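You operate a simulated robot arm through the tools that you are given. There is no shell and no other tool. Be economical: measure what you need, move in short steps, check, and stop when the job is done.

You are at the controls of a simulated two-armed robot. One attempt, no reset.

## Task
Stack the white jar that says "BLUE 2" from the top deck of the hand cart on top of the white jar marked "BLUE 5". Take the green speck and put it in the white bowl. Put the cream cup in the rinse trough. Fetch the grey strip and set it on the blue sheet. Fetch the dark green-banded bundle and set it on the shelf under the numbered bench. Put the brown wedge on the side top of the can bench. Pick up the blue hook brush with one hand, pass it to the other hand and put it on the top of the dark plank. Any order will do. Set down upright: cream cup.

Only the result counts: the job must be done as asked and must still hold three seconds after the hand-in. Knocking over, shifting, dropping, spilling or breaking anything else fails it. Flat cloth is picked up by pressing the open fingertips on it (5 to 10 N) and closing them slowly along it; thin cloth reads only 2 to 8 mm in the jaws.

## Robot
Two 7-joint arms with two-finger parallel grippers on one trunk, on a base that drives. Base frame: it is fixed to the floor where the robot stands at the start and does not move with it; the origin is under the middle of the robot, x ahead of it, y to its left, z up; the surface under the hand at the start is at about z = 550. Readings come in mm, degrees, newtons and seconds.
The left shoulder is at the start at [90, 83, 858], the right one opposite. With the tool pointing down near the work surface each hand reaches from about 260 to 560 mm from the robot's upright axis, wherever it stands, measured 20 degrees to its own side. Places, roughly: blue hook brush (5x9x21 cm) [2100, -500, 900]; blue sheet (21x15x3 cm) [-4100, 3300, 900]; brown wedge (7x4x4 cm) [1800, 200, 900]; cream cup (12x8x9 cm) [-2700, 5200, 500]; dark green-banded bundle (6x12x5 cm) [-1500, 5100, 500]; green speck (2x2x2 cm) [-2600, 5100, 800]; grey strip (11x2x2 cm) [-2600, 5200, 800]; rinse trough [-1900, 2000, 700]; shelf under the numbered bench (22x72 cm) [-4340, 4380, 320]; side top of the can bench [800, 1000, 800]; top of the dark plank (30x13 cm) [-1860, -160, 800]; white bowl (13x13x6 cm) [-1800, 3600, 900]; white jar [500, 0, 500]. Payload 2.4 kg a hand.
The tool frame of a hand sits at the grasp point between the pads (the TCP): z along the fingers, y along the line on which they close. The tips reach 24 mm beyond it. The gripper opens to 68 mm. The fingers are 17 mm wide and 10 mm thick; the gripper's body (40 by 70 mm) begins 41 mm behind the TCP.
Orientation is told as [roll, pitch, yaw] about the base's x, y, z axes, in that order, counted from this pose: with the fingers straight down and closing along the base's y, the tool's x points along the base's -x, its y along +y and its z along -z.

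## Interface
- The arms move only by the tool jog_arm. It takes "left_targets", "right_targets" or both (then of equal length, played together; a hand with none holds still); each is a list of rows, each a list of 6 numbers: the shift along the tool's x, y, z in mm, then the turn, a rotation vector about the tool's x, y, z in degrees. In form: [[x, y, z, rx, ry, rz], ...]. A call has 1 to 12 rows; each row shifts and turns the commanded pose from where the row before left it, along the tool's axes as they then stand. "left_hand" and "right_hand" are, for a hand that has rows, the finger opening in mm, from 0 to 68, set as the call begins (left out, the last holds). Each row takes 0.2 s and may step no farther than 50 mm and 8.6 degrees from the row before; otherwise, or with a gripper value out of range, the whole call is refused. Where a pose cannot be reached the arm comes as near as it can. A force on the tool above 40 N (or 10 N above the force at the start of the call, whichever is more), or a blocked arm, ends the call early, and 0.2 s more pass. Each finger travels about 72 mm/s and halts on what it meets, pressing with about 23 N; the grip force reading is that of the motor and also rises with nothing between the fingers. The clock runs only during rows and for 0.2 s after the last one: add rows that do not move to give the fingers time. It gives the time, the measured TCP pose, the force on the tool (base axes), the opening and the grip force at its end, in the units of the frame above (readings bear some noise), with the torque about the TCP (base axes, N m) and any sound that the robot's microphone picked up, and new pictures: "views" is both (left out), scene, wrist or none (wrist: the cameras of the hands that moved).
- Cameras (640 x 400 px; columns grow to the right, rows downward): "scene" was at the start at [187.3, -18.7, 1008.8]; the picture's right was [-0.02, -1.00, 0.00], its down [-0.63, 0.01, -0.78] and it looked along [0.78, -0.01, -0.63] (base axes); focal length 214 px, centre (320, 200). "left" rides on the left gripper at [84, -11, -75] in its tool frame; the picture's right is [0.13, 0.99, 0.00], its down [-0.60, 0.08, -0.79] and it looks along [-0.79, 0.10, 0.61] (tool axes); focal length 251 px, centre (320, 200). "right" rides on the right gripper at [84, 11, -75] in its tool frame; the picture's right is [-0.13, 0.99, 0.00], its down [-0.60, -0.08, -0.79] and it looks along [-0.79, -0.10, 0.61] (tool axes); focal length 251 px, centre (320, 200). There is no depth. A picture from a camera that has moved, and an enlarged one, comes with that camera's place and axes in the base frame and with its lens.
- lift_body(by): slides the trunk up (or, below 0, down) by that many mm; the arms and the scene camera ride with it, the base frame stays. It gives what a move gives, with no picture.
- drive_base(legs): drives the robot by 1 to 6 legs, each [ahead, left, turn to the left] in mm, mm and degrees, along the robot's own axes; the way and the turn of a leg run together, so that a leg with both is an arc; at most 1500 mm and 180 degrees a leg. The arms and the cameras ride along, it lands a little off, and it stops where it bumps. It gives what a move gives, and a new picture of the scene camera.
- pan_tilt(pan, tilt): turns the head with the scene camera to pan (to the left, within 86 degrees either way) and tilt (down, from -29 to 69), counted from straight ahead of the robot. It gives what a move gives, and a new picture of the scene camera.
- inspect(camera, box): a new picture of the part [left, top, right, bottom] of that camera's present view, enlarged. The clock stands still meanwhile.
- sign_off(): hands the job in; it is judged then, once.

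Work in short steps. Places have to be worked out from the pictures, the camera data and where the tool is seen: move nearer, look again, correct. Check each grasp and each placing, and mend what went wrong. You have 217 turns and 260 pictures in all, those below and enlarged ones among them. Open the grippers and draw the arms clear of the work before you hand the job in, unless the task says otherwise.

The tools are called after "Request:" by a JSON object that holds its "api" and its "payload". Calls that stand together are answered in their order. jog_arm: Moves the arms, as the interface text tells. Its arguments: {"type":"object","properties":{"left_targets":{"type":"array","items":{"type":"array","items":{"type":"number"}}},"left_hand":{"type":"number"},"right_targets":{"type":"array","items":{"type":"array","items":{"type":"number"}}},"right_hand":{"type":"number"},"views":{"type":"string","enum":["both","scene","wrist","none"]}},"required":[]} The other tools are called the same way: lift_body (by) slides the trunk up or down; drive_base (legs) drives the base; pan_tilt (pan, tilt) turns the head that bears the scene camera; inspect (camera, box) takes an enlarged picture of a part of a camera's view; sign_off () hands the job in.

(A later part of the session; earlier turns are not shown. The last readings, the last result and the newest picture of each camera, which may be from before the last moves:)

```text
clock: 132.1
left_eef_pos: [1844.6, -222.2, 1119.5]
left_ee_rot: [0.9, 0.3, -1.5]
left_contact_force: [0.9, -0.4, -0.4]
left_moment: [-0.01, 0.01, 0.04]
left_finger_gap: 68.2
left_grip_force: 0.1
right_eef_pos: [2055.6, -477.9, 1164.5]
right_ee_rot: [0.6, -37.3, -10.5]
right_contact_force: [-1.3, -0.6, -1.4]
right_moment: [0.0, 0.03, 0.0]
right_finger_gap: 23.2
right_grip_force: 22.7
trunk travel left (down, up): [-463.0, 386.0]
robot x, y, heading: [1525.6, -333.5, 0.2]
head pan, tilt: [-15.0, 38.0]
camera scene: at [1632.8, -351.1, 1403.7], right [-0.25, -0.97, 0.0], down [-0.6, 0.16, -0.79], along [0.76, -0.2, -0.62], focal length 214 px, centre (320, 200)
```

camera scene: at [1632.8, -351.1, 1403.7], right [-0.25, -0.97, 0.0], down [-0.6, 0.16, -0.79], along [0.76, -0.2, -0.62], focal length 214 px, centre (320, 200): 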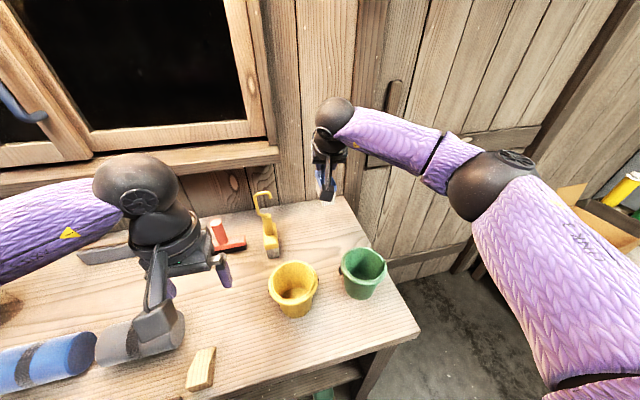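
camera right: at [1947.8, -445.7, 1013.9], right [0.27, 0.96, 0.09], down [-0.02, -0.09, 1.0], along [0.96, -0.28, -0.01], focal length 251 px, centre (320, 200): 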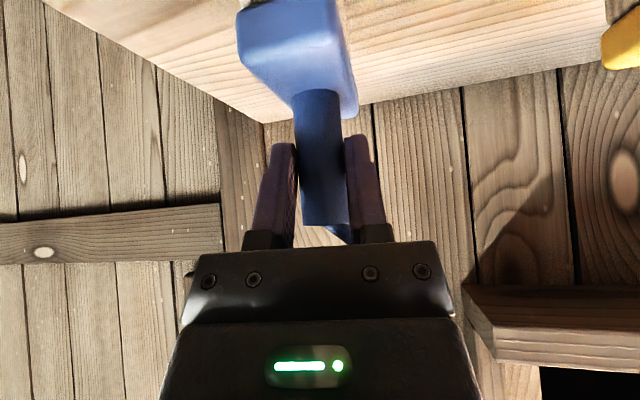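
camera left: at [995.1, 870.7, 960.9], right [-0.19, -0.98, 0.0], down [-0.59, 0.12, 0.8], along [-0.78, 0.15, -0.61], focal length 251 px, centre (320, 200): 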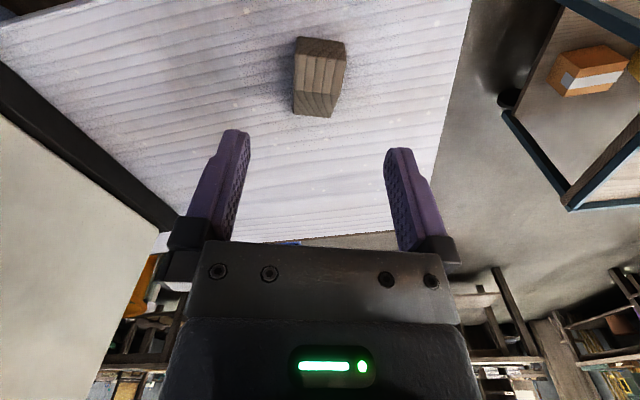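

I back away from the shelf with the brush.

Request:
{"api": "drive_base", "payload": {"legs": [[-420, 0, 0]]}}

Request:
{"api": "pan_tilt", "payload": {"pan": 0, "tilt": 40}}

```text
clock: 134.7
left_eef_pos: [1428.3, -224.9, 1119.7]
left_ee_rot: [0.8, 0.4, -1.5]
left_contact_force: [-0.5, -0.1, 0.1]
left_moment: [-0.02, 0.03, -0.01]
left_finger_gap: 68.2
left_grip_force: 0.0
right_eef_pos: [1635.6, -481.0, 1164.6]
right_ee_rot: [0.6, -37.4, -10.4]
right_contact_force: [-0.5, -0.2, -0.5]
right_moment: [0.0, -0.01, 0.0]
right_finger_gap: 23.0
right_grip_force: 23.3
trunk travel left (down, up): [-463.0, 386.0]
robot x, y, heading: [1105.7, -333.0, 0.4]
head pan, tilt: [-15.0, 38.0]
camera scene: at [1215.3, -353.8, 1403.7], right [-0.25, -0.97, 0.0], down [-0.6, 0.16, -0.79], along [0.76, -0.2, -0.62], focal length 214 px, centre (320, 200)
```

scene: 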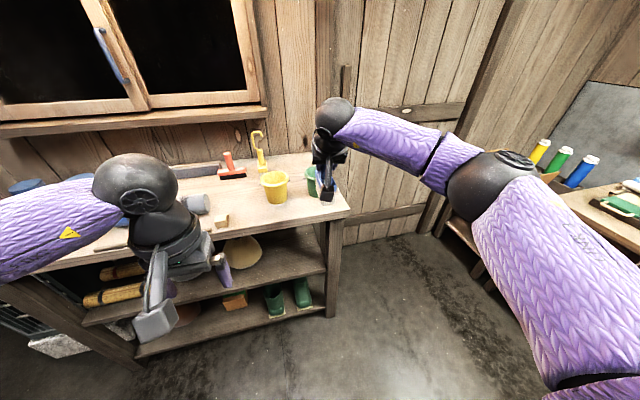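

```text
clock: 135.5
left_eef_pos: [1427.6, -223.4, 1119.4]
left_ee_rot: [0.9, 0.3, -1.5]
left_contact_force: [-0.4, -0.1, 0.0]
left_moment: [-0.03, -0.02, -0.05]
left_finger_gap: 68.1
left_grip_force: 0.1
right_eef_pos: [1637.2, -479.9, 1166.3]
right_ee_rot: [0.6, -37.4, -10.6]
right_contact_force: [-0.4, -0.4, -0.6]
right_moment: [-0.03, 0.06, 0.01]
right_finger_gap: 23.2
right_grip_force: 23.2
trunk travel left (down, up): [-463.0, 386.0]
robot x, y, heading: [1105.4, -338.7, 0.3]
head pan, tilt: [0.0, 40.0]
camera scene: at [1217.3, -331.5, 1400.7], right [0.01, -1.0, 0.0], down [-0.64, 0.0, -0.77], along [0.77, 0.0, -0.64], focal length 214 px, centre (320, 200)
```

scene: 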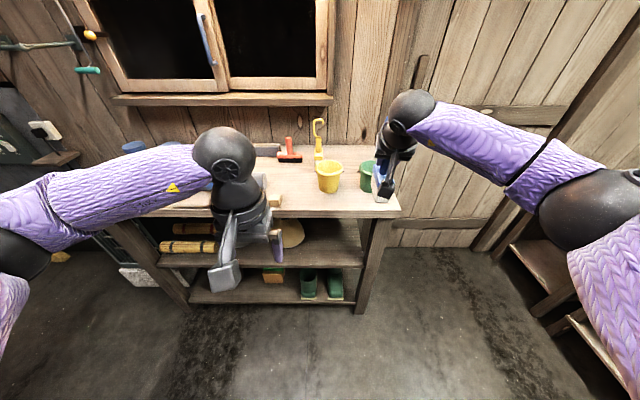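

Now the hand-over. I first raise the left hand to the left and begin turning it (yaw +90°, then tip to point toward −y) so it can take the hook's rod from the side.

Request:
{"api": "jog_arm", "payload": {"left_targets": [[-13, 26, -29, 0, 0, 0], [-13, 26, -29, 0, 0, 0], [-13, 26, -29, 0, 0, 0], [-13, 26, -29, 0, 0, 0], [0, 0, 0, 0, 0, -8.5], [0, 0, 0, 0, 0, -8.5], [0, 0, 0, 0, 0, -8.5], [0, 0, 0, 0, 0, -8.5], [0, 0, 0, 0, 0, -8.5], [0, 0, 0, 0, 0, -8.5], [0, 0, 0, 0, 0, -8.5], [0, 0, 0, 0, 0, -8.5]], "views": "none"}}

Request:
{"api": "jog_arm", "payload": {"left_targets": [[0, 0, 0, 0, 0, -8.5], [0, 0, 0, 0, 0, -8.5], [0, 0, 0, 0, 0, -6.5], [0, 0, 0, 0, 8.5, 0], [0, 0, 0, 0, 8.5, 0], [0, 0, 0, 0, 8.5, 0], [0, 0, 0, 0, 8.5, 0], [0, 0, 0, 0, 8.5, 0], [0, 0, 0, 0, 0, 0]], "views": "scene"}}

```text
clock: 138.1
left_eef_pos: [1482.2, -125.0, 1235.1]
left_ee_rot: [0.7, -0.7, 66.6]
left_contact_force: [0.1, 0.1, 0.9]
left_moment: [0.02, 0.01, -0.02]
left_finger_gap: 67.9
left_grip_force: 0.0
right_eef_pos: [1637.6, -481.1, 1165.0]
right_ee_rot: [0.6, -37.5, -10.4]
right_contact_force: [0.4, -0.1, -2.1]
right_moment: [-0.02, 0.02, 0.01]
right_finger_gap: 23.1
right_grip_force: 23.0
trunk travel left (down, up): [-463.0, 386.0]
robot x, y, heading: [1104.4, -333.0, 0.4]
head pan, tilt: [0.0, 40.0]
```

```text
clock: 140.1
left_eef_pos: [1483.3, -124.4, 1236.6]
left_ee_rot: [0.5, 41.7, 90.3]
left_contact_force: [0.6, -0.5, -0.4]
left_moment: [-0.01, -0.02, 0.0]
left_finger_gap: 68.3
left_grip_force: 0.1
right_eef_pos: [1637.2, -479.3, 1165.4]
right_ee_rot: [0.6, -37.4, -10.6]
right_contact_force: [0.4, 1.1, -0.7]
right_moment: [-0.02, -0.01, 0.01]
right_finger_gap: 23.0
right_grip_force: 23.4
trunk travel left (down, up): [-463.0, 386.0]
robot x, y, heading: [1106.0, -331.7, 0.4]
head pan, tilt: [0.0, 40.0]
camera scene: at [1217.3, -331.4, 1400.7], right [0.01, -1.0, 0.0], down [-0.64, 0.0, -0.77], along [0.77, 0.01, -0.64], focal length 214 px, centre (320, 200)
```

scene: 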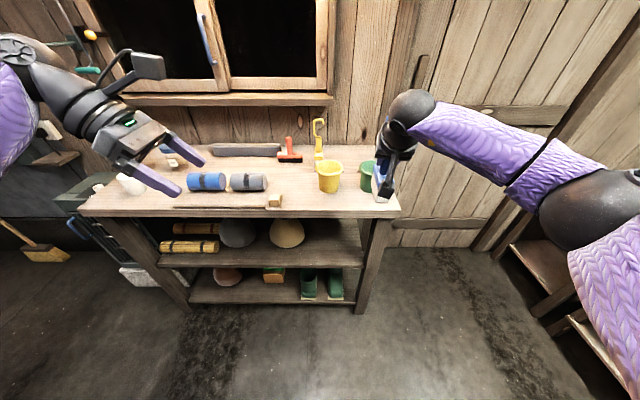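

The orientation is going well. I finish tipping the left hand to horizontal and bring the brush nearer the middle.

Request:
{"api": "jog_arm", "payload": {"left_targets": [[0, 0, 0, 0, 8.5, 0], [0, 0, 0, 0, 8.5, 0], [0, 0, 0, 0, 8.5, 0], [0, 0, 0, 0, 8.5, 0], [0, 0, 0, 0, 8.5, 0], [0, 0, 0, 0, 5.8, 0], [0, 0, 0, 0, 0, 0]], "right_targets": [[27.7, 10.5, -21, 0, 0, 0], [27.7, 10.5, -21, 0, 0, 0], [27.7, 10.5, -21, 0, 0, 0], [0, 0, 0, 0, 0, 0], [0, 0, 0, 0, 0, 0], [0, 0, 0, 0, 0, 0], [0, 0, 0, 0, 0, 0]], "views": "both"}}

```text
clock: 141.7
left_eef_pos: [1483.1, -124.3, 1236.4]
left_ee_rot: [82.6, 89.6, 172.6]
left_contact_force: [0.1, 0.1, 0.2]
left_moment: [0.01, 0.0, 0.01]
left_finger_gap: 68.3
left_grip_force: 0.1
right_eef_pos: [1540.7, -431.4, 1164.8]
right_ee_rot: [0.5, -37.4, -10.5]
right_contact_force: [0.5, 0.3, -0.9]
right_moment: [-0.03, -0.01, -0.01]
right_finger_gap: 23.1
right_grip_force: 23.1
trunk travel left (down, up): [-463.0, 386.0]
robot x, y, heading: [1105.8, -332.4, 0.6]
head pan, tilt: [0.0, 40.0]
camera scene: at [1217.3, -331.3, 1400.7], right [0.01, -1.0, 0.0], down [-0.64, 0.0, -0.77], along [0.77, 0.01, -0.64], focal length 214 px, centre (320, 200)
camera right: at [1431.8, -399.3, 1173.8], right [0.27, 0.96, 0.09], down [-0.02, -0.09, 1.0], along [0.96, -0.28, -0.01], focal length 251 px, centre (320, 200)
camera left: at [1496.3, -48.3, 1321.6], right [-0.99, 0.0, 0.14], down [-0.08, 0.79, -0.6], along [-0.11, -0.61, -0.79], focal length 251 px, centre (320, 200)
```

scene: 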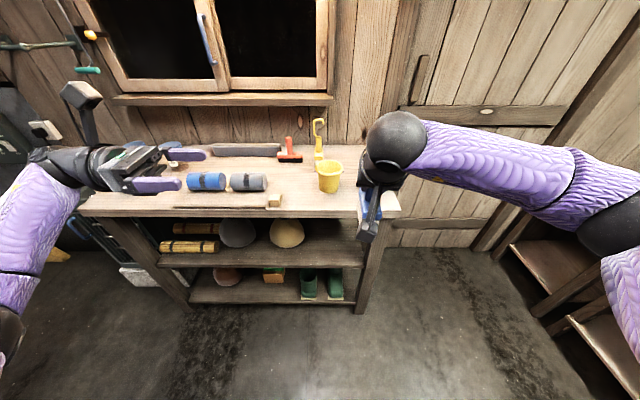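
right: 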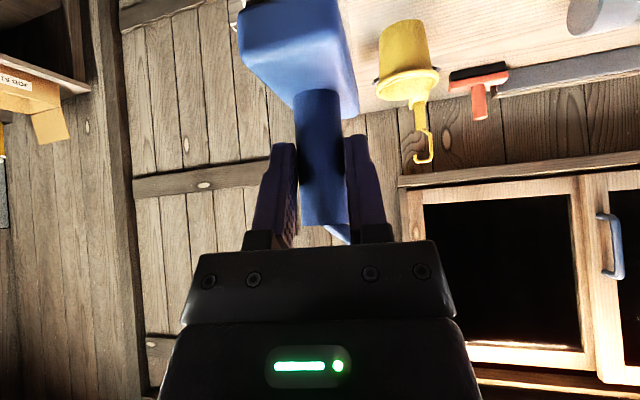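
left: 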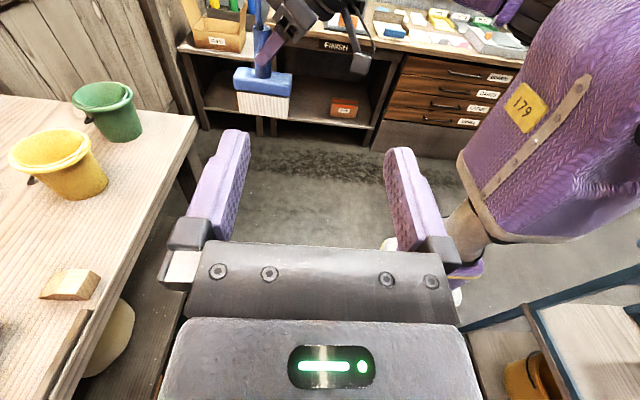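

The left hand now points to −y, with its camera on top. The hook's rod should be near [1541, -412], z 1195–1250. I approach to 80 mm away, opened to only 30 mm to stay clear of the right gripper.

Request:
{"api": "jog_arm", "payload": {"left_targets": [[2.4, -11.6, 41.6, 0, 0, 0], [2.4, -11.6, 41.6, 0, 0, 0], [2.4, -11.6, 41.6, 0, 0, 0], [2.4, -11.6, 41.6, 0, 0, 0], [2.4, -11.6, 38, 0, 0, 0], [0, 0, 0, 0, 0, 0]], "left_hand": 30, "views": "both"}}

```text
clock: 143.1
left_eef_pos: [1540.0, -329.9, 1247.3]
left_ee_rot: [67.1, 89.5, 157.2]
left_contact_force: [0.1, -1.1, 0.6]
left_moment: [0.02, -0.04, -0.04]
left_finger_gap: 30.2
left_grip_force: 0.0
right_eef_pos: [1540.8, -432.1, 1164.2]
right_ee_rot: [0.7, -37.4, -10.5]
right_contact_force: [-0.3, 0.3, -1.6]
right_moment: [-0.02, 0.03, 0.0]
right_finger_gap: 23.0
right_grip_force: 23.6
trunk travel left (down, up): [-463.0, 386.0]
robot x, y, heading: [1106.9, -334.7, 0.4]
head pan, tilt: [0.0, 40.0]
camera scene: at [1217.3, -331.3, 1400.7], right [0.01, -1.0, 0.0], down [-0.64, 0.0, -0.77], along [0.77, 0.01, -0.64], focal length 214 px, centre (320, 200)
camera left: at [1553.5, -253.7, 1333.0], right [-0.99, 0.0, 0.14], down [-0.08, 0.79, -0.6], along [-0.11, -0.61, -0.79], focal length 251 px, centre (320, 200)
```

scene: 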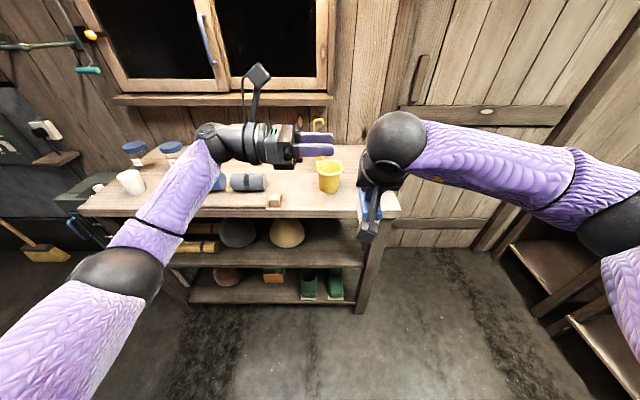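
left: 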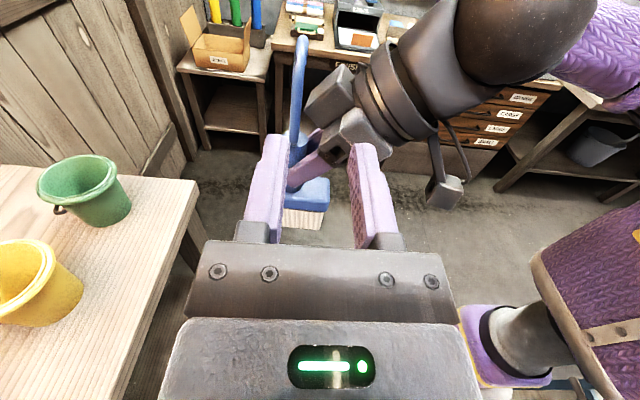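

The rod is seen edge-on at x ≈ 1557, z 1202–1270. I shift 16 mm in +x and advance 80 mm around it.

Request:
{"api": "jog_arm", "payload": {"left_targets": [[3, -16.5, 0, 0, 0, 0], [0, 0, 30, 0, 0, 0], [0, 0, 0, 0, 0, 0]], "views": "wrist"}}

```text
clock: 143.9
left_eef_pos: [1556.3, -358.6, 1250.0]
left_ee_rot: [69.5, 89.6, 159.5]
left_contact_force: [0.3, 0.6, -0.1]
left_moment: [0.02, 0.0, 0.0]
left_finger_gap: 29.8
left_grip_force: 0.2
right_eef_pos: [1540.9, -431.0, 1165.4]
right_ee_rot: [0.7, -37.4, -10.5]
right_contact_force: [0.0, -0.4, -0.8]
right_moment: [0.0, 0.03, 0.01]
right_finger_gap: 23.1
right_grip_force: 22.5
trunk travel left (down, up): [-463.0, 386.0]
robot x, y, heading: [1104.2, -335.7, 0.5]
head pan, tilt: [0.0, 40.0]
camera left: at [1570.3, -283.6, 1336.3], right [-0.99, 0.0, 0.14], down [-0.08, 0.79, -0.6], along [-0.11, -0.61, -0.79], focal length 251 px, centre (320, 200)
```

left: 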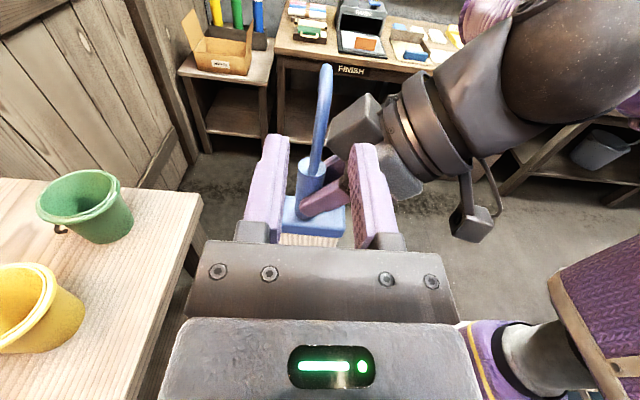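

Rod is centred between the fingers. I advance the remaining 50 mm.

Request:
{"api": "jog_arm", "payload": {"left_targets": [[0, 0, 25, 0, 0, 0], [0, 0, 25, 0, 0, 0], [0, 0, 0, 0, 0, 0]], "views": "wrist"}}

```text
clock: 144.5
left_eef_pos: [1559.6, -396.2, 1249.7]
left_ee_rot: [78.1, 89.4, 168.5]
left_contact_force: [-1.1, 5.8, -1.7]
left_moment: [0.06, -0.04, -0.14]
left_finger_gap: 30.6
left_grip_force: 0.1
right_eef_pos: [1542.0, -437.8, 1165.1]
right_ee_rot: [0.4, -37.4, -11.9]
right_contact_force: [0.6, -5.8, 1.9]
right_moment: [0.5, 0.12, 0.04]
right_finger_gap: 23.1
right_grip_force: 23.2
trunk travel left (down, up): [-463.0, 386.0]
robot x, y, heading: [1107.9, -330.3, 0.5]
head pan, tilt: [0.0, 40.0]
stopped in row 2 (left hand): the force on the tool passed its limit at 67 N (the readings are from after the stop); the commanded pose is now the measured one
camera left: at [1572.2, -321.0, 1335.8], right [-0.99, -0.01, 0.14], down [-0.09, 0.79, -0.6], along [-0.1, -0.61, -0.79], focal length 251 px, centre (320, 200)
```

left: 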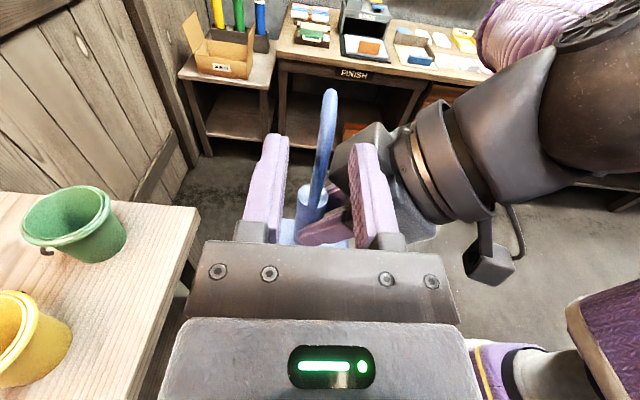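

A left fingertip met the right gripper's body. I back off slightly, narrow the opening to 16 mm, raise 8 mm, and try again gently.

Request:
{"api": "jog_arm", "payload": {"left_targets": [[0, 0, -8, 0, 0, 0], [8, 0, 0, 0, 0, 0], [0, 0, 0, 0, 0, 0]], "left_hand": 16, "views": "wrist"}}

Request:
{"api": "inspect", "payload": {"camera": "left", "box": [240, 80, 440, 260]}}

```text
clock: 145.3
left_eef_pos: [1558.7, -389.3, 1258.1]
left_ee_rot: [77.4, 89.6, 167.9]
left_contact_force: [0.1, 0.0, -0.5]
left_moment: [0.02, 0.02, -0.03]
left_finger_gap: 15.9
left_grip_force: 0.0
right_eef_pos: [1541.6, -436.5, 1165.0]
right_ee_rot: [0.5, -37.5, -11.8]
right_contact_force: [-1.1, 0.3, -0.8]
right_moment: [0.03, 0.0, -0.04]
right_finger_gap: 23.1
right_grip_force: 23.0
trunk travel left (down, up): [-463.0, 386.0]
robot x, y, heading: [1105.6, -334.6, 0.4]
head pan, tilt: [0.0, 40.0]
camera left: at [1572.0, -313.3, 1343.9], right [-0.99, -0.01, 0.14], down [-0.09, 0.79, -0.6], along [-0.1, -0.61, -0.79], focal length 251 px, centre (320, 200)
```

left: 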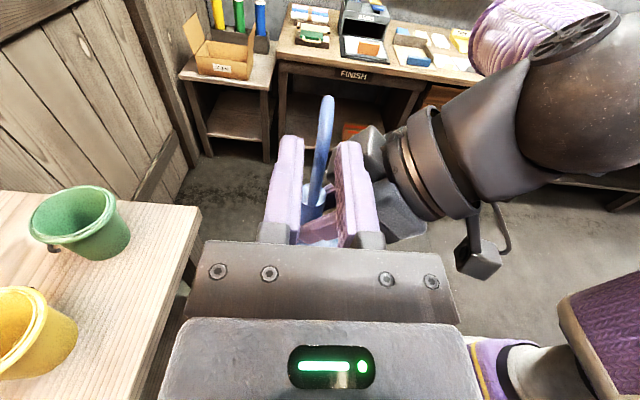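

```text
2.22 times, centred on (340, 170) of left
camera zoom: at [1572.0, -313.3, 1343.9], right [-0.99, -0.01, 0.14], down [-0.09, 0.79, -0.6], along [-0.1, -0.61, -0.79], focal length 559 px, centre (276, 267)
```

zoom: 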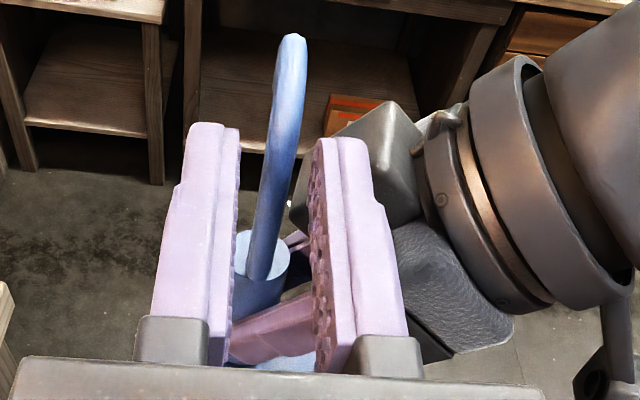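

Rod sits between the fingers. I advance 24 mm in small steps.

Request:
{"api": "jog_arm", "payload": {"left_targets": [[3, 0, 8, 0, 0, 0], [0, 0, 8, 0, 0, 0], [0, 0, 8, 0, 0, 0], [0, 0, 0, 0, 0, 0]], "views": "wrist"}}

```text
clock: 146.3
left_eef_pos: [1558.1, -412.1, 1261.9]
left_ee_rot: [77.3, 89.5, 167.9]
left_contact_force: [-0.1, -0.3, 0.5]
left_moment: [0.0, 0.01, -0.01]
left_finger_gap: 15.9
left_grip_force: 0.0
right_eef_pos: [1542.5, -437.9, 1164.7]
right_ee_rot: [0.6, -37.5, -11.8]
right_contact_force: [0.2, 1.1, -1.5]
right_moment: [-0.01, 0.02, -0.01]
right_finger_gap: 23.0
right_grip_force: 23.1
trunk travel left (down, up): [-463.0, 386.0]
robot x, y, heading: [1107.6, -333.8, 0.1]
head pan, tilt: [0.0, 40.0]
camera left: at [1572.4, -337.5, 1346.7], right [-0.99, -0.01, 0.14], down [-0.09, 0.79, -0.6], along [-0.1, -0.61, -0.79], focal length 251 px, centre (320, 200)
```

left: 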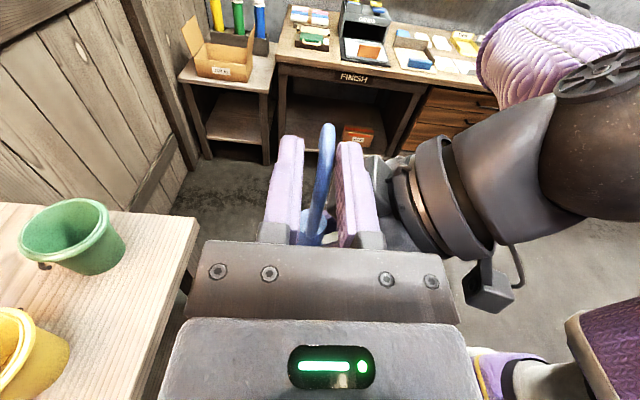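

No contact, good. I go 8 mm further and close on the rod.

Request:
{"api": "jog_arm", "payload": {"left_targets": [[0, 0, 8, 0, 0, 0], [0, 0, 0, 0, 0, 0]], "views": "none"}}

Request:
{"api": "jog_arm", "payload": {"left_targets": [[0, 0, 0, 0, 0, 0], [0, 0, 0, 0, 0, 0], [0, 0, 0, 0, 0, 0]], "left_hand": 0, "views": "wrist"}}

```text
clock: 146.9
left_eef_pos: [1559.9, -422.2, 1262.2]
left_ee_rot: [77.8, 89.5, 168.2]
left_contact_force: [-0.7, 0.7, 0.5]
left_moment: [0.0, 0.0, -0.01]
left_finger_gap: 16.6
left_grip_force: 1.2
right_eef_pos: [1540.2, -437.2, 1165.2]
right_ee_rot: [0.5, -37.4, -11.8]
right_contact_force: [0.3, -0.4, -0.9]
right_moment: [0.04, 0.11, -0.01]
right_finger_gap: 23.0
right_grip_force: 22.8
trunk travel left (down, up): [-463.0, 386.0]
robot x, y, heading: [1105.8, -334.2, 0.4]
head pan, tilt: [0.0, 40.0]
```

```text
clock: 147.7
left_eef_pos: [1559.4, -422.2, 1260.9]
left_ee_rot: [78.9, 89.6, 169.4]
left_contact_force: [-2.0, -1.5, -0.3]
left_moment: [-0.2, -0.03, -0.25]
left_finger_gap: 7.5
left_grip_force: 22.8
right_eef_pos: [1541.5, -437.9, 1165.2]
right_ee_rot: [0.5, -37.3, -11.7]
right_contact_force: [2.6, 1.2, -2.0]
right_moment: [0.05, 0.3, 0.26]
right_finger_gap: 22.9
right_grip_force: 23.6
trunk travel left (down, up): [-463.0, 386.0]
robot x, y, heading: [1108.2, -332.1, 0.2]
head pan, tilt: [0.0, 40.0]
camera left: at [1572.6, -345.4, 1346.9], right [-0.99, -0.01, 0.14], down [-0.09, 0.79, -0.6], along [-0.1, -0.61, -0.79], focal length 251 px, centre (320, 200)
```

left: 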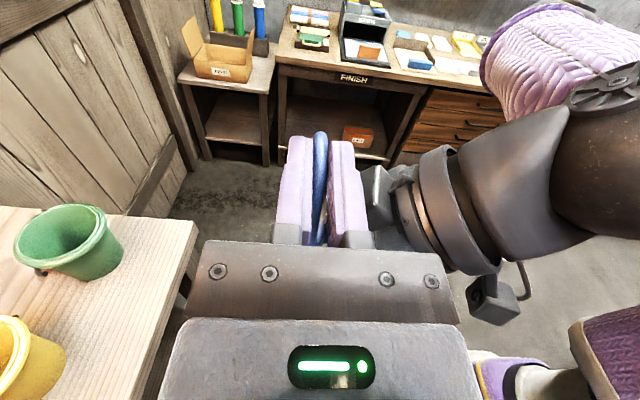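

Left holds the rod (7.5 mm, 23 N). I open the right hand and slide it out back along its own axis.

Request:
{"api": "jog_arm", "payload": {"right_targets": [[0, 0, 0, 0, 0, 0], [0, 0, 0, 0, 0, 0], [0, 0, -30, 0, 0, 0], [0, 0, -45, 0, 0, 0], [0, 0, -45, 0, 0, 0], [0, 0, 0, 0, 0, 0]], "right_hand": 56, "views": "both"}}

```text
clock: 149.1
left_eef_pos: [1560.4, -420.6, 1261.4]
left_ee_rot: [77.2, 89.5, 167.7]
left_contact_force: [0.4, 0.0, 0.2]
left_moment: [0.03, -0.01, 0.02]
left_finger_gap: 7.4
left_grip_force: 23.0
right_eef_pos: [1471.1, -424.0, 1259.6]
right_ee_rot: [0.5, -37.4, -11.9]
right_contact_force: [0.5, -0.1, 0.3]
right_moment: [0.0, 0.01, -0.02]
right_finger_gap: 55.9
right_grip_force: 0.0
trunk travel left (down, up): [-463.0, 386.0]
robot x, y, heading: [1107.2, -339.4, 0.3]
head pan, tilt: [0.0, 40.0]
camera scene: at [1217.5, -331.6, 1400.7], right [0.01, -1.0, 0.0], down [-0.64, 0.0, -0.77], along [0.77, 0.01, -0.64], focal length 214 px, centre (320, 200)
camera right: at [1363.3, -389.0, 1269.4], right [0.3, 0.95, 0.08], down [-0.02, -0.08, 1.0], along [0.95, -0.3, -0.01], focal length 251 px, centre (320, 200)
```

scene: 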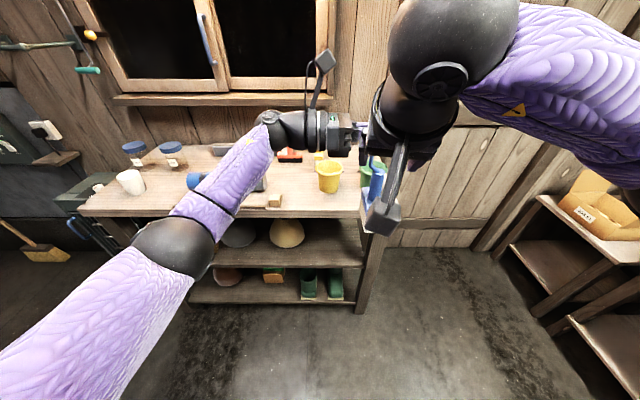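
right: 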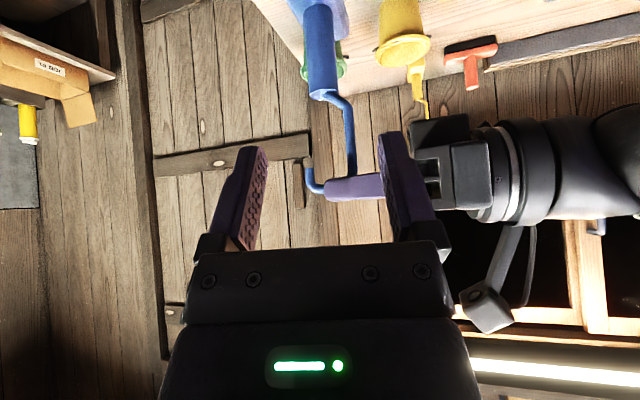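

The left hand now holds the brush alone, upright. I move the right hand aside and straighten it.

Request:
{"api": "jog_arm", "payload": {"right_targets": [[0, -45, -10, 0, 0, 0], [0, -45, -10, 0, 0, 0], [0, -45, 0, 0, 0, 0], [0, 0, 0, 0, 8, 0], [0, 0, 0, 0, 8, 0], [0, 0, 0, 0, 8, 0], [0, 0, 0, 0, 8, 0], [0, 0, 0, 0, 5.4, 0], [0, 0, 0, 0, 0, -8], [0, 0, 0, 0, 0, -4], [0, 0, 0, 0, 0, 0]], "right_hand": 68, "views": "none"}}

Request:
{"api": "pan_tilt", "payload": {"pan": -86, "tilt": 25}}

```text
clock: 151.5
left_eef_pos: [1559.1, -419.6, 1260.6]
left_ee_rot: [77.3, 89.5, 167.7]
left_contact_force: [0.1, 0.7, -0.7]
left_moment: [0.05, 0.01, 0.0]
left_finger_gap: 7.5
left_grip_force: 23.0
right_eef_pos: [1431.3, -553.5, 1276.2]
right_ee_rot: [0.3, 0.0, 0.5]
right_contact_force: [0.1, 0.6, -0.5]
right_moment: [0.01, -0.01, 0.02]
right_finger_gap: 67.9
right_grip_force: 0.1
trunk travel left (down, up): [-463.0, 386.0]
robot x, y, heading: [1105.7, -335.3, 0.4]
head pan, tilt: [0.0, 40.0]
```

```text
clock: 153.1
left_eef_pos: [1558.9, -420.6, 1261.2]
left_ee_rot: [77.3, 89.5, 167.7]
left_contact_force: [-0.2, 0.2, -1.6]
left_moment: [0.02, 0.02, 0.0]
left_finger_gap: 7.3
left_grip_force: 23.2
right_eef_pos: [1432.6, -553.6, 1276.0]
right_ee_rot: [0.4, 0.1, 0.5]
right_contact_force: [0.0, 0.0, 0.5]
right_moment: [-0.03, 0.02, 0.03]
right_finger_gap: 67.8
right_grip_force: 0.1
trunk travel left (down, up): [-463.0, 386.0]
robot x, y, heading: [1106.0, -336.4, 0.9]
head pan, tilt: [-85.9, 25.0]
camera scene: at [1139.5, -424.0, 1424.0], right [-1.0, -0.08, 0.0], down [-0.03, 0.42, -0.91], along [0.07, -0.9, -0.42], focal length 214 px, centre (320, 200)
```

scene: 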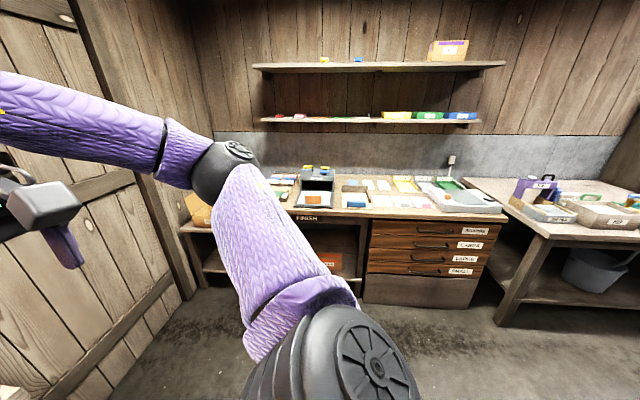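

Route: right into the lane beside the cart, turn round, and drive along −x.

Request:
{"api": "drive_base", "payload": {"legs": [[-100, -600, 0], [0, 0, 179.5], [1500, 0, 0]]}}

Request:
{"api": "pan_tilt", "payload": {"pan": 0, "tilt": 20}}

```text
clock: 170.9
left_eef_pos: [-936.9, -898.5, 1260.6]
left_ee_rot: [77.5, 89.5, -10.6]
left_contact_force: [-0.5, -0.2, -0.3]
left_moment: [-0.03, -0.02, 0.0]
left_finger_gap: 7.3
left_grip_force: 23.4
right_eef_pos: [-812.0, -763.1, 1275.8]
right_ee_rot: [0.4, 0.0, -178.2]
right_contact_force: [-0.1, 0.5, -1.1]
right_moment: [0.01, 0.01, 0.0]
right_finger_gap: 67.6
right_grip_force: 0.0
trunk travel left (down, up): [-463.0, 386.0]
robot x, y, heading: [-483.6, -976.7, -178.6]
head pan, tilt: [-85.9, 25.0]
camera scene: at [-514.6, -883.3, 1424.0], right [0.99, 0.1, 0.0], down [0.04, -0.42, -0.91], along [-0.09, 0.9, -0.42], focal length 214 px, centre (320, 200)
```

scene: 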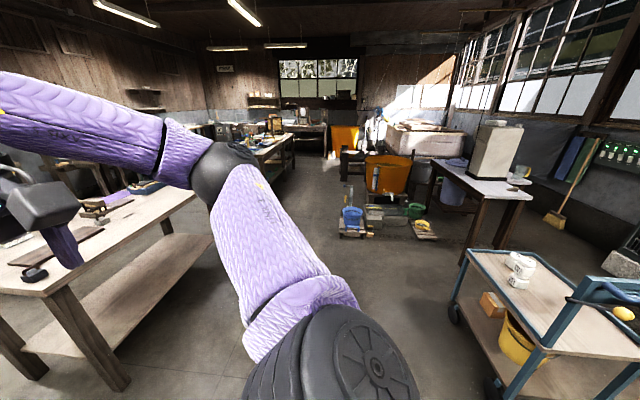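

```text
clock: 172.5
left_eef_pos: [-937.7, -899.5, 1260.2]
left_ee_rot: [77.4, 89.5, -10.6]
left_contact_force: [0.1, -0.1, -0.5]
left_moment: [-0.03, -0.02, 0.0]
left_finger_gap: 7.5
left_grip_force: 22.6
right_eef_pos: [-813.5, -763.6, 1274.8]
right_ee_rot: [0.3, 0.0, -178.2]
right_contact_force: [0.3, -0.1, -0.4]
right_moment: [0.01, 0.03, 0.02]
right_finger_gap: 67.9
right_grip_force: 0.0
trunk travel left (down, up): [-463.0, 386.0]
robot x, y, heading: [-483.0, -976.5, -178.1]
head pan, tilt: [0.0, 20.0]
camera scene: at [-598.2, -977.7, 1432.1], right [-0.03, 1.0, 0.0], down [0.34, 0.01, -0.94], along [-0.94, -0.03, -0.34], focal length 214 px, centre (320, 200)
```

scene: 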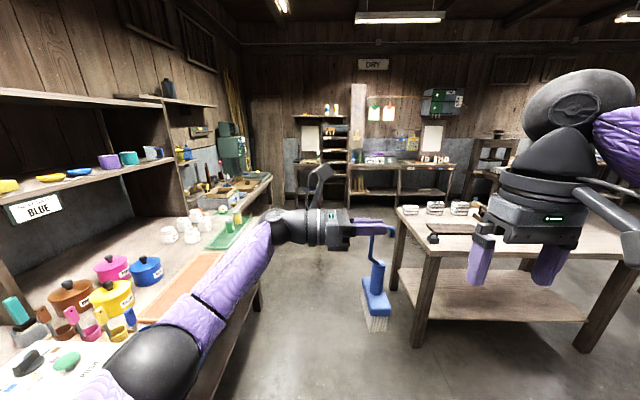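

The dark plank is on the table at the right, about [-1862, -149]. I zoom in on it.

Request:
{"api": "inspect", "payload": {"camera": "scene", "box": [380, 180, 540, 280]}}

```text
4.00 times, centred on (460, 230) of scene
camera zoom: at [-598.2, -977.7, 1432.1], right [-0.03, 1.0, 0.0], down [0.34, 0.01, -0.94], along [-0.94, -0.03, -0.34], focal length 858 px, centre (-240, 80)
```

zoom: 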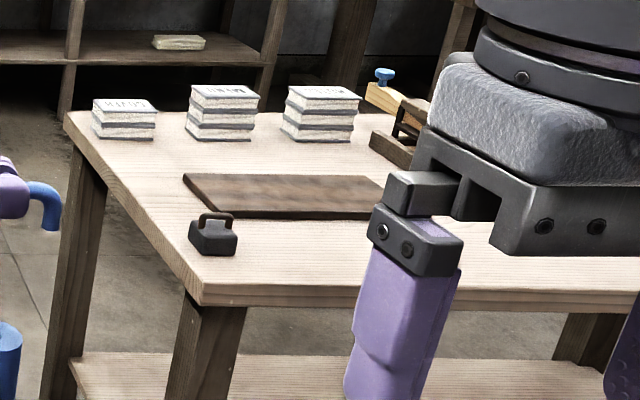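

The plank lies along y, roughly x −1930…−1780, y −320…−20; a small weight stands near its front corner. I drive to stand in front of it.

Request:
{"api": "drive_base", "payload": {"legs": [[0, 0, -1.9], [0, -720, 0], [700, 0, 0]]}}

Request:
{"api": "pan_tilt", "payload": {"pan": 0, "tilt": 50}}

```text
clock: 180.2
left_eef_pos: [-1634.8, -175.1, 1261.7]
left_ee_rot: [77.9, 89.5, -11.8]
left_contact_force: [-0.4, 0.1, 0.3]
left_moment: [0.02, 0.01, -0.02]
left_finger_gap: 7.3
left_grip_force: 22.8
right_eef_pos: [-1505.7, -42.2, 1275.7]
right_ee_rot: [0.5, 0.0, -179.7]
right_contact_force: [-1.4, 0.0, -0.5]
right_moment: [0.01, -0.06, -0.01]
right_finger_gap: 67.9
right_grip_force: 0.1
trunk travel left (down, up): [-463.0, 386.0]
robot x, y, heading: [-1181.1, -264.6, -179.5]
head pan, tilt: [0.0, 20.0]
camera scene: at [-1297.9, -262.0, 1432.1], right [-0.01, 1.0, 0.0], down [0.34, 0.0, -0.94], along [-0.94, 0.0, -0.34], focal length 214 px, centre (320, 200)
```

scene: 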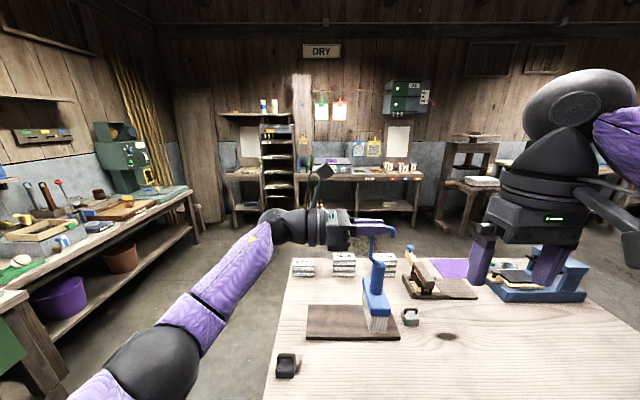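

```text
clock: 181.2
left_eef_pos: [-1634.3, -174.4, 1259.7]
left_ee_rot: [77.4, 89.5, -12.3]
left_contact_force: [0.1, 0.5, 0.2]
left_moment: [-0.04, -0.02, -0.01]
left_finger_gap: 7.5
left_grip_force: 23.0
right_eef_pos: [-1506.8, -41.6, 1275.3]
right_ee_rot: [0.4, 0.1, -179.6]
right_contact_force: [-0.4, -0.3, -0.9]
right_moment: [0.01, -0.02, -0.02]
right_finger_gap: 68.0
right_grip_force: 0.0
trunk travel left (down, up): [-463.0, 386.0]
robot x, y, heading: [-1184.4, -265.8, -179.7]
head pan, tilt: [0.0, 50.0]
camera scene: at [-1281.4, -261.9, 1386.6], right [-0.01, 1.0, 0.0], down [0.77, 0.0, -0.64], along [-0.64, 0.0, -0.77], focal length 214 px, centre (320, 200)
```

scene: 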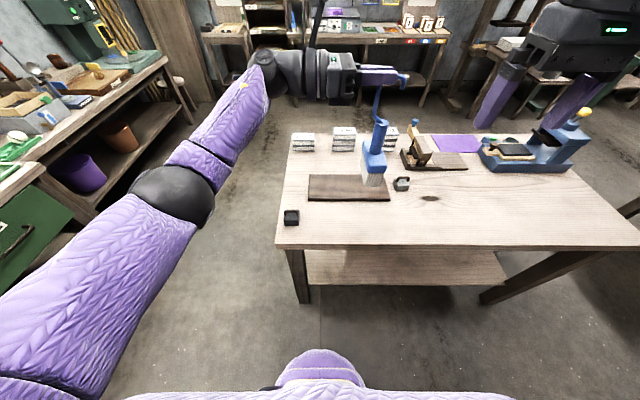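

Plank corners give x −1905…−1777, y −305…0. I drive 190 mm closer; the table edge is at about x −1586.

Request:
{"api": "drive_base", "payload": {"legs": [[190, 0, 0]]}}

```text
clock: 182.7
left_eef_pos: [-1823.0, -175.5, 1260.1]
left_ee_rot: [78.4, 89.5, -11.2]
left_contact_force: [-0.7, -0.5, -0.7]
left_moment: [-0.01, -0.01, 0.03]
left_finger_gap: 7.6
left_grip_force: 22.9
right_eef_pos: [-1696.0, -43.0, 1275.2]
right_ee_rot: [0.5, 0.0, -179.7]
right_contact_force: [0.4, -0.1, -1.3]
right_moment: [0.0, 0.02, -0.03]
right_finger_gap: 68.3
right_grip_force: 0.1
trunk travel left (down, up): [-463.0, 386.0]
robot x, y, heading: [-1371.4, -262.9, -179.9]
head pan, tilt: [0.0, 50.0]
camera scene: at [-1470.5, -262.7, 1386.4], right [0.0, 1.0, 0.0], down [0.77, 0.0, -0.64], along [-0.64, 0.0, -0.77], focal length 214 px, centre (320, 200)
```

scene: 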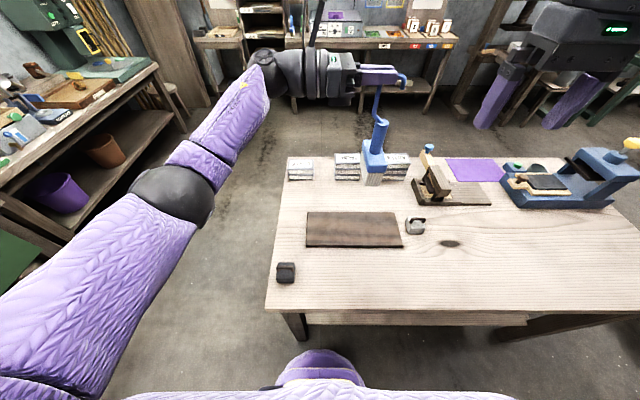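

I lower the trunk 200 mm, bringing the brush above the plank.

Request:
{"api": "lift_body", "payload": {"by": -200}}

Request:
{"api": "jog_arm", "payload": {"left_targets": [[0, -22, 0, 0, 0, 0], [0, 0, 0, 0, 0, 0]], "views": "both"}}

```text
clock: 184.9
left_eef_pos: [-1822.4, -176.0, 1062.4]
left_ee_rot: [76.4, 89.5, -13.2]
left_contact_force: [0.8, 0.1, -0.2]
left_moment: [-0.02, -0.01, 0.02]
left_finger_gap: 7.6
left_grip_force: 22.8
right_eef_pos: [-1695.2, -44.4, 1076.2]
right_ee_rot: [0.3, 0.0, -179.8]
right_contact_force: [0.0, -0.2, 0.5]
right_moment: [0.04, -0.02, -0.03]
right_finger_gap: 67.9
right_grip_force: 0.0
trunk travel left (down, up): [-263.0, 586.0]
robot x, y, heading: [-1371.7, -264.0, -179.7]
head pan, tilt: [0.0, 50.0]
```

```text
clock: 185.5
left_eef_pos: [-1844.3, -175.1, 1060.3]
left_ee_rot: [76.2, 89.5, -13.4]
left_contact_force: [1.0, 0.0, -0.3]
left_moment: [0.0, 0.01, 0.02]
left_finger_gap: 7.8
left_grip_force: 23.0
right_eef_pos: [-1694.3, -42.7, 1076.6]
right_ee_rot: [0.5, 0.0, -179.7]
right_contact_force: [0.2, 0.2, -0.5]
right_moment: [0.0, 0.02, 0.01]
right_finger_gap: 67.8
right_grip_force: 0.0
trunk travel left (down, up): [-263.0, 586.0]
robot x, y, heading: [-1370.8, -264.0, -179.8]
head pan, tilt: [0.0, 50.0]
camera scene: at [-1502.3, -262.8, 1184.7], right [0.0, 1.0, 0.0], down [0.77, 0.0, -0.64], along [-0.64, 0.0, -0.77], focal length 214 px, centre (320, 200)
camera left: at [-1853.8, -249.7, 1146.4], right [0.99, 0.01, 0.14], down [0.09, -0.79, -0.6], along [0.11, 0.61, -0.79], focal length 251 px, centre (320, 200)
```

scene: 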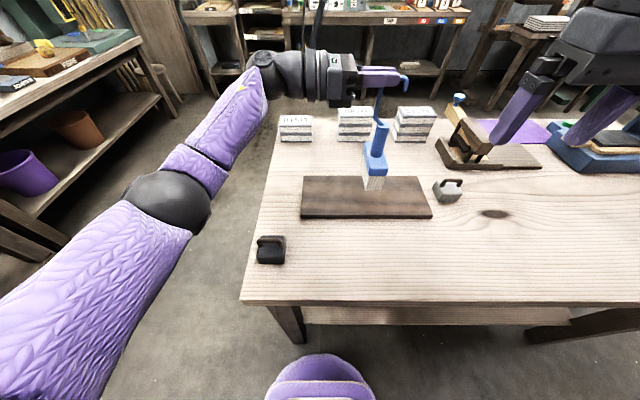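
left: 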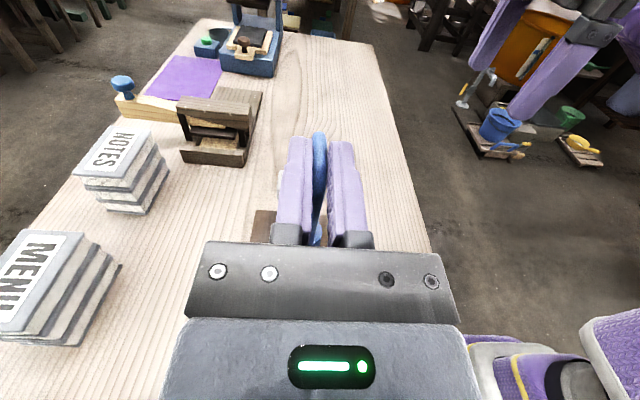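

The brush is over the plank. I lower it 45 mm, then in fine steps to contact.

Request:
{"api": "jog_arm", "payload": {"left_targets": [[-25, 0, 0, 0, 0, 0], [-20, 0, 0, 0, 0, 0], [0, 0, 0, 0, 0, 0]], "views": "scene"}}

Request:
{"api": "inspect", "payload": {"camera": "scene", "box": [280, 80, 480, 230]}}

```text
clock: 186.3
left_eef_pos: [-1844.8, -174.2, 1015.5]
left_ee_rot: [76.4, 89.5, -13.2]
left_contact_force: [0.6, -0.1, -0.8]
left_moment: [0.0, 0.0, 0.0]
left_finger_gap: 7.7
left_grip_force: 23.1
right_eef_pos: [-1694.9, -44.0, 1076.2]
right_ee_rot: [0.4, -0.1, -179.7]
right_contact_force: [0.3, 0.0, 0.4]
right_moment: [0.01, 0.01, 0.02]
right_finger_gap: 68.0
right_grip_force: 0.1
trunk travel left (down, up): [-263.0, 586.0]
robot x, y, heading: [-1370.5, -263.5, -179.8]
head pan, tilt: [0.0, 50.0]
camera scene: at [-1502.2, -262.8, 1184.7], right [0.0, 1.0, 0.0], down [0.77, 0.0, -0.64], along [-0.64, 0.0, -0.77], focal length 214 px, centre (320, 200)
```

scene: 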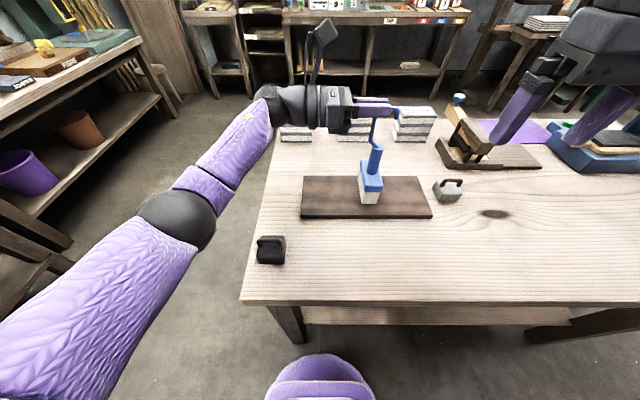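

```text
2.67 times, centred on (380, 155) of scene
camera zoom: at [-1502.2, -262.8, 1184.7], right [0.0, 1.0, 0.0], down [0.77, 0.0, -0.64], along [-0.64, 0.0, -0.77], focal length 572 px, centre (160, 320)
```

zoom: 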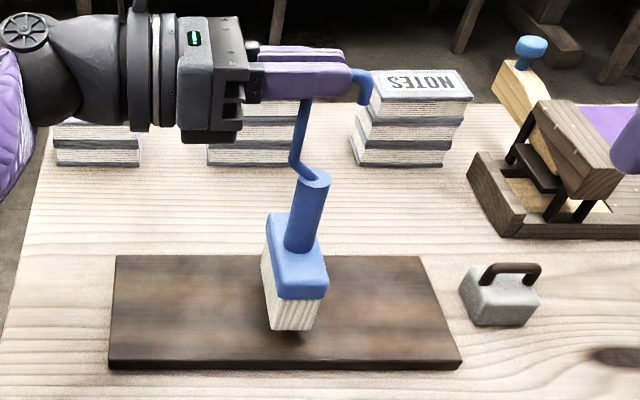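

Well placed over the plank, about 15 mm above it. I lower in small steps.

Request:
{"api": "jog_arm", "payload": {"left_targets": [[-6, 0, 0, 0, 0, 0], [-4, 0, 0, 0, 0, 0], [-3, 0, 0, 0, 0, 0], [0, 0, 0, 0, 0, 0]], "views": "none"}}

Request:
{"api": "inspect", "payload": {"camera": "scene", "box": [280, 80, 480, 230]}}

```text
clock: 187.3
left_eef_pos: [-1843.6, -175.0, 1002.0]
left_ee_rot: [77.0, 89.5, -12.4]
left_contact_force: [-0.5, 0.2, -0.9]
left_moment: [0.02, -0.02, 0.01]
left_finger_gap: 7.5
left_grip_force: 23.2
right_eef_pos: [-1693.9, -43.1, 1075.6]
right_ee_rot: [0.3, -0.1, -179.6]
right_contact_force: [0.1, -0.4, -0.5]
right_moment: [0.04, -0.01, -0.01]
right_finger_gap: 68.2
right_grip_force: 0.2
trunk travel left (down, up): [-263.0, 586.0]
robot x, y, heading: [-1370.0, -258.7, -179.8]
head pan, tilt: [0.0, 50.0]
```

```text
2.67 times, centred on (380, 155) of scene
camera zoom: at [-1502.2, -262.8, 1184.7], right [0.0, 1.0, 0.0], down [0.77, 0.0, -0.64], along [-0.64, 0.0, -0.77], focal length 572 px, centre (160, 320)
```

zoom: 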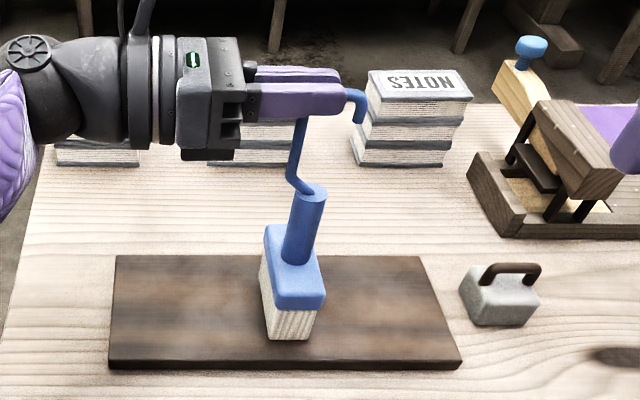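

Request:
{"api": "jog_arm", "payload": {"left_targets": [[-3, 0, 0, 0, 0, 0], [-3, 0, 0, 0, 0, 0], [0, 0, 0, 0, 0, 0]], "views": "none"}}

```text
clock: 188.1
left_eef_pos: [-1844.4, -176.0, 997.4]
left_ee_rot: [90.4, 89.5, 0.6]
left_contact_force: [2.2, -1.2, 7.9]
left_moment: [0.1, 0.03, -0.01]
left_finger_gap: 7.6
left_grip_force: 22.9
right_eef_pos: [-1694.2, -42.6, 1075.8]
right_ee_rot: [0.3, -0.2, -179.7]
right_contact_force: [0.8, -0.3, 0.3]
right_moment: [-0.03, -0.01, 0.03]
right_finger_gap: 67.8
right_grip_force: 0.1
trunk travel left (down, up): [-263.0, 586.0]
robot x, y, heading: [-1372.8, -264.9, -179.8]
head pan, tilt: [0.0, 50.0]
```

Contact (8 N). One more millimetre or so to seat it, then look.

Request:
{"api": "jog_arm", "payload": {"left_targets": [[-2, 0, 0, 0, 0, 0], [0, 0, 0, 0, 0, 0]], "views": "none"}}

Request:
{"api": "inspect", "payload": {"camera": "scene", "box": [280, 80, 480, 230]}}

```text
clock: 188.7
left_eef_pos: [-1843.1, -176.1, 996.9]
left_ee_rot: [104.9, 89.6, 15.3]
left_contact_force: [-0.5, -3.1, 21.7]
left_moment: [0.26, 0.01, 0.01]
left_finger_gap: 8.1
left_grip_force: 22.0
right_eef_pos: [-1693.1, -42.6, 1076.3]
right_ee_rot: [0.2, 0.0, -179.7]
right_contact_force: [-0.4, -0.7, -0.2]
right_moment: [0.01, -0.02, -0.05]
right_finger_gap: 67.8
right_grip_force: 0.1
trunk travel left (down, up): [-263.0, 586.0]
robot x, y, heading: [-1371.0, -264.3, -179.7]
head pan, tilt: [0.0, 50.0]
```

```text
2.67 times, centred on (380, 155) of scene
camera zoom: at [-1500.4, -263.6, 1185.2], right [0.0, 1.0, 0.0], down [0.77, 0.0, -0.64], along [-0.64, 0.0, -0.77], focal length 572 px, centre (160, 320)
```

zoom: 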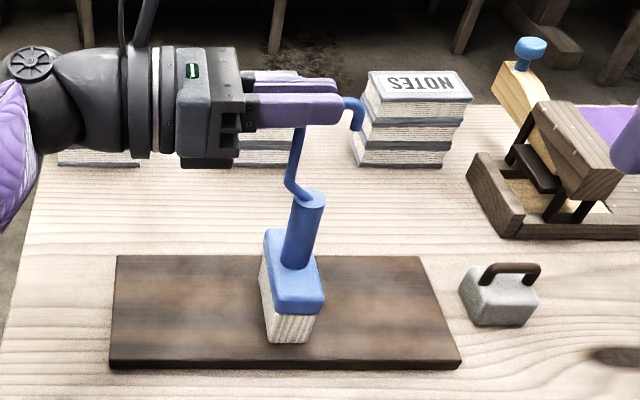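

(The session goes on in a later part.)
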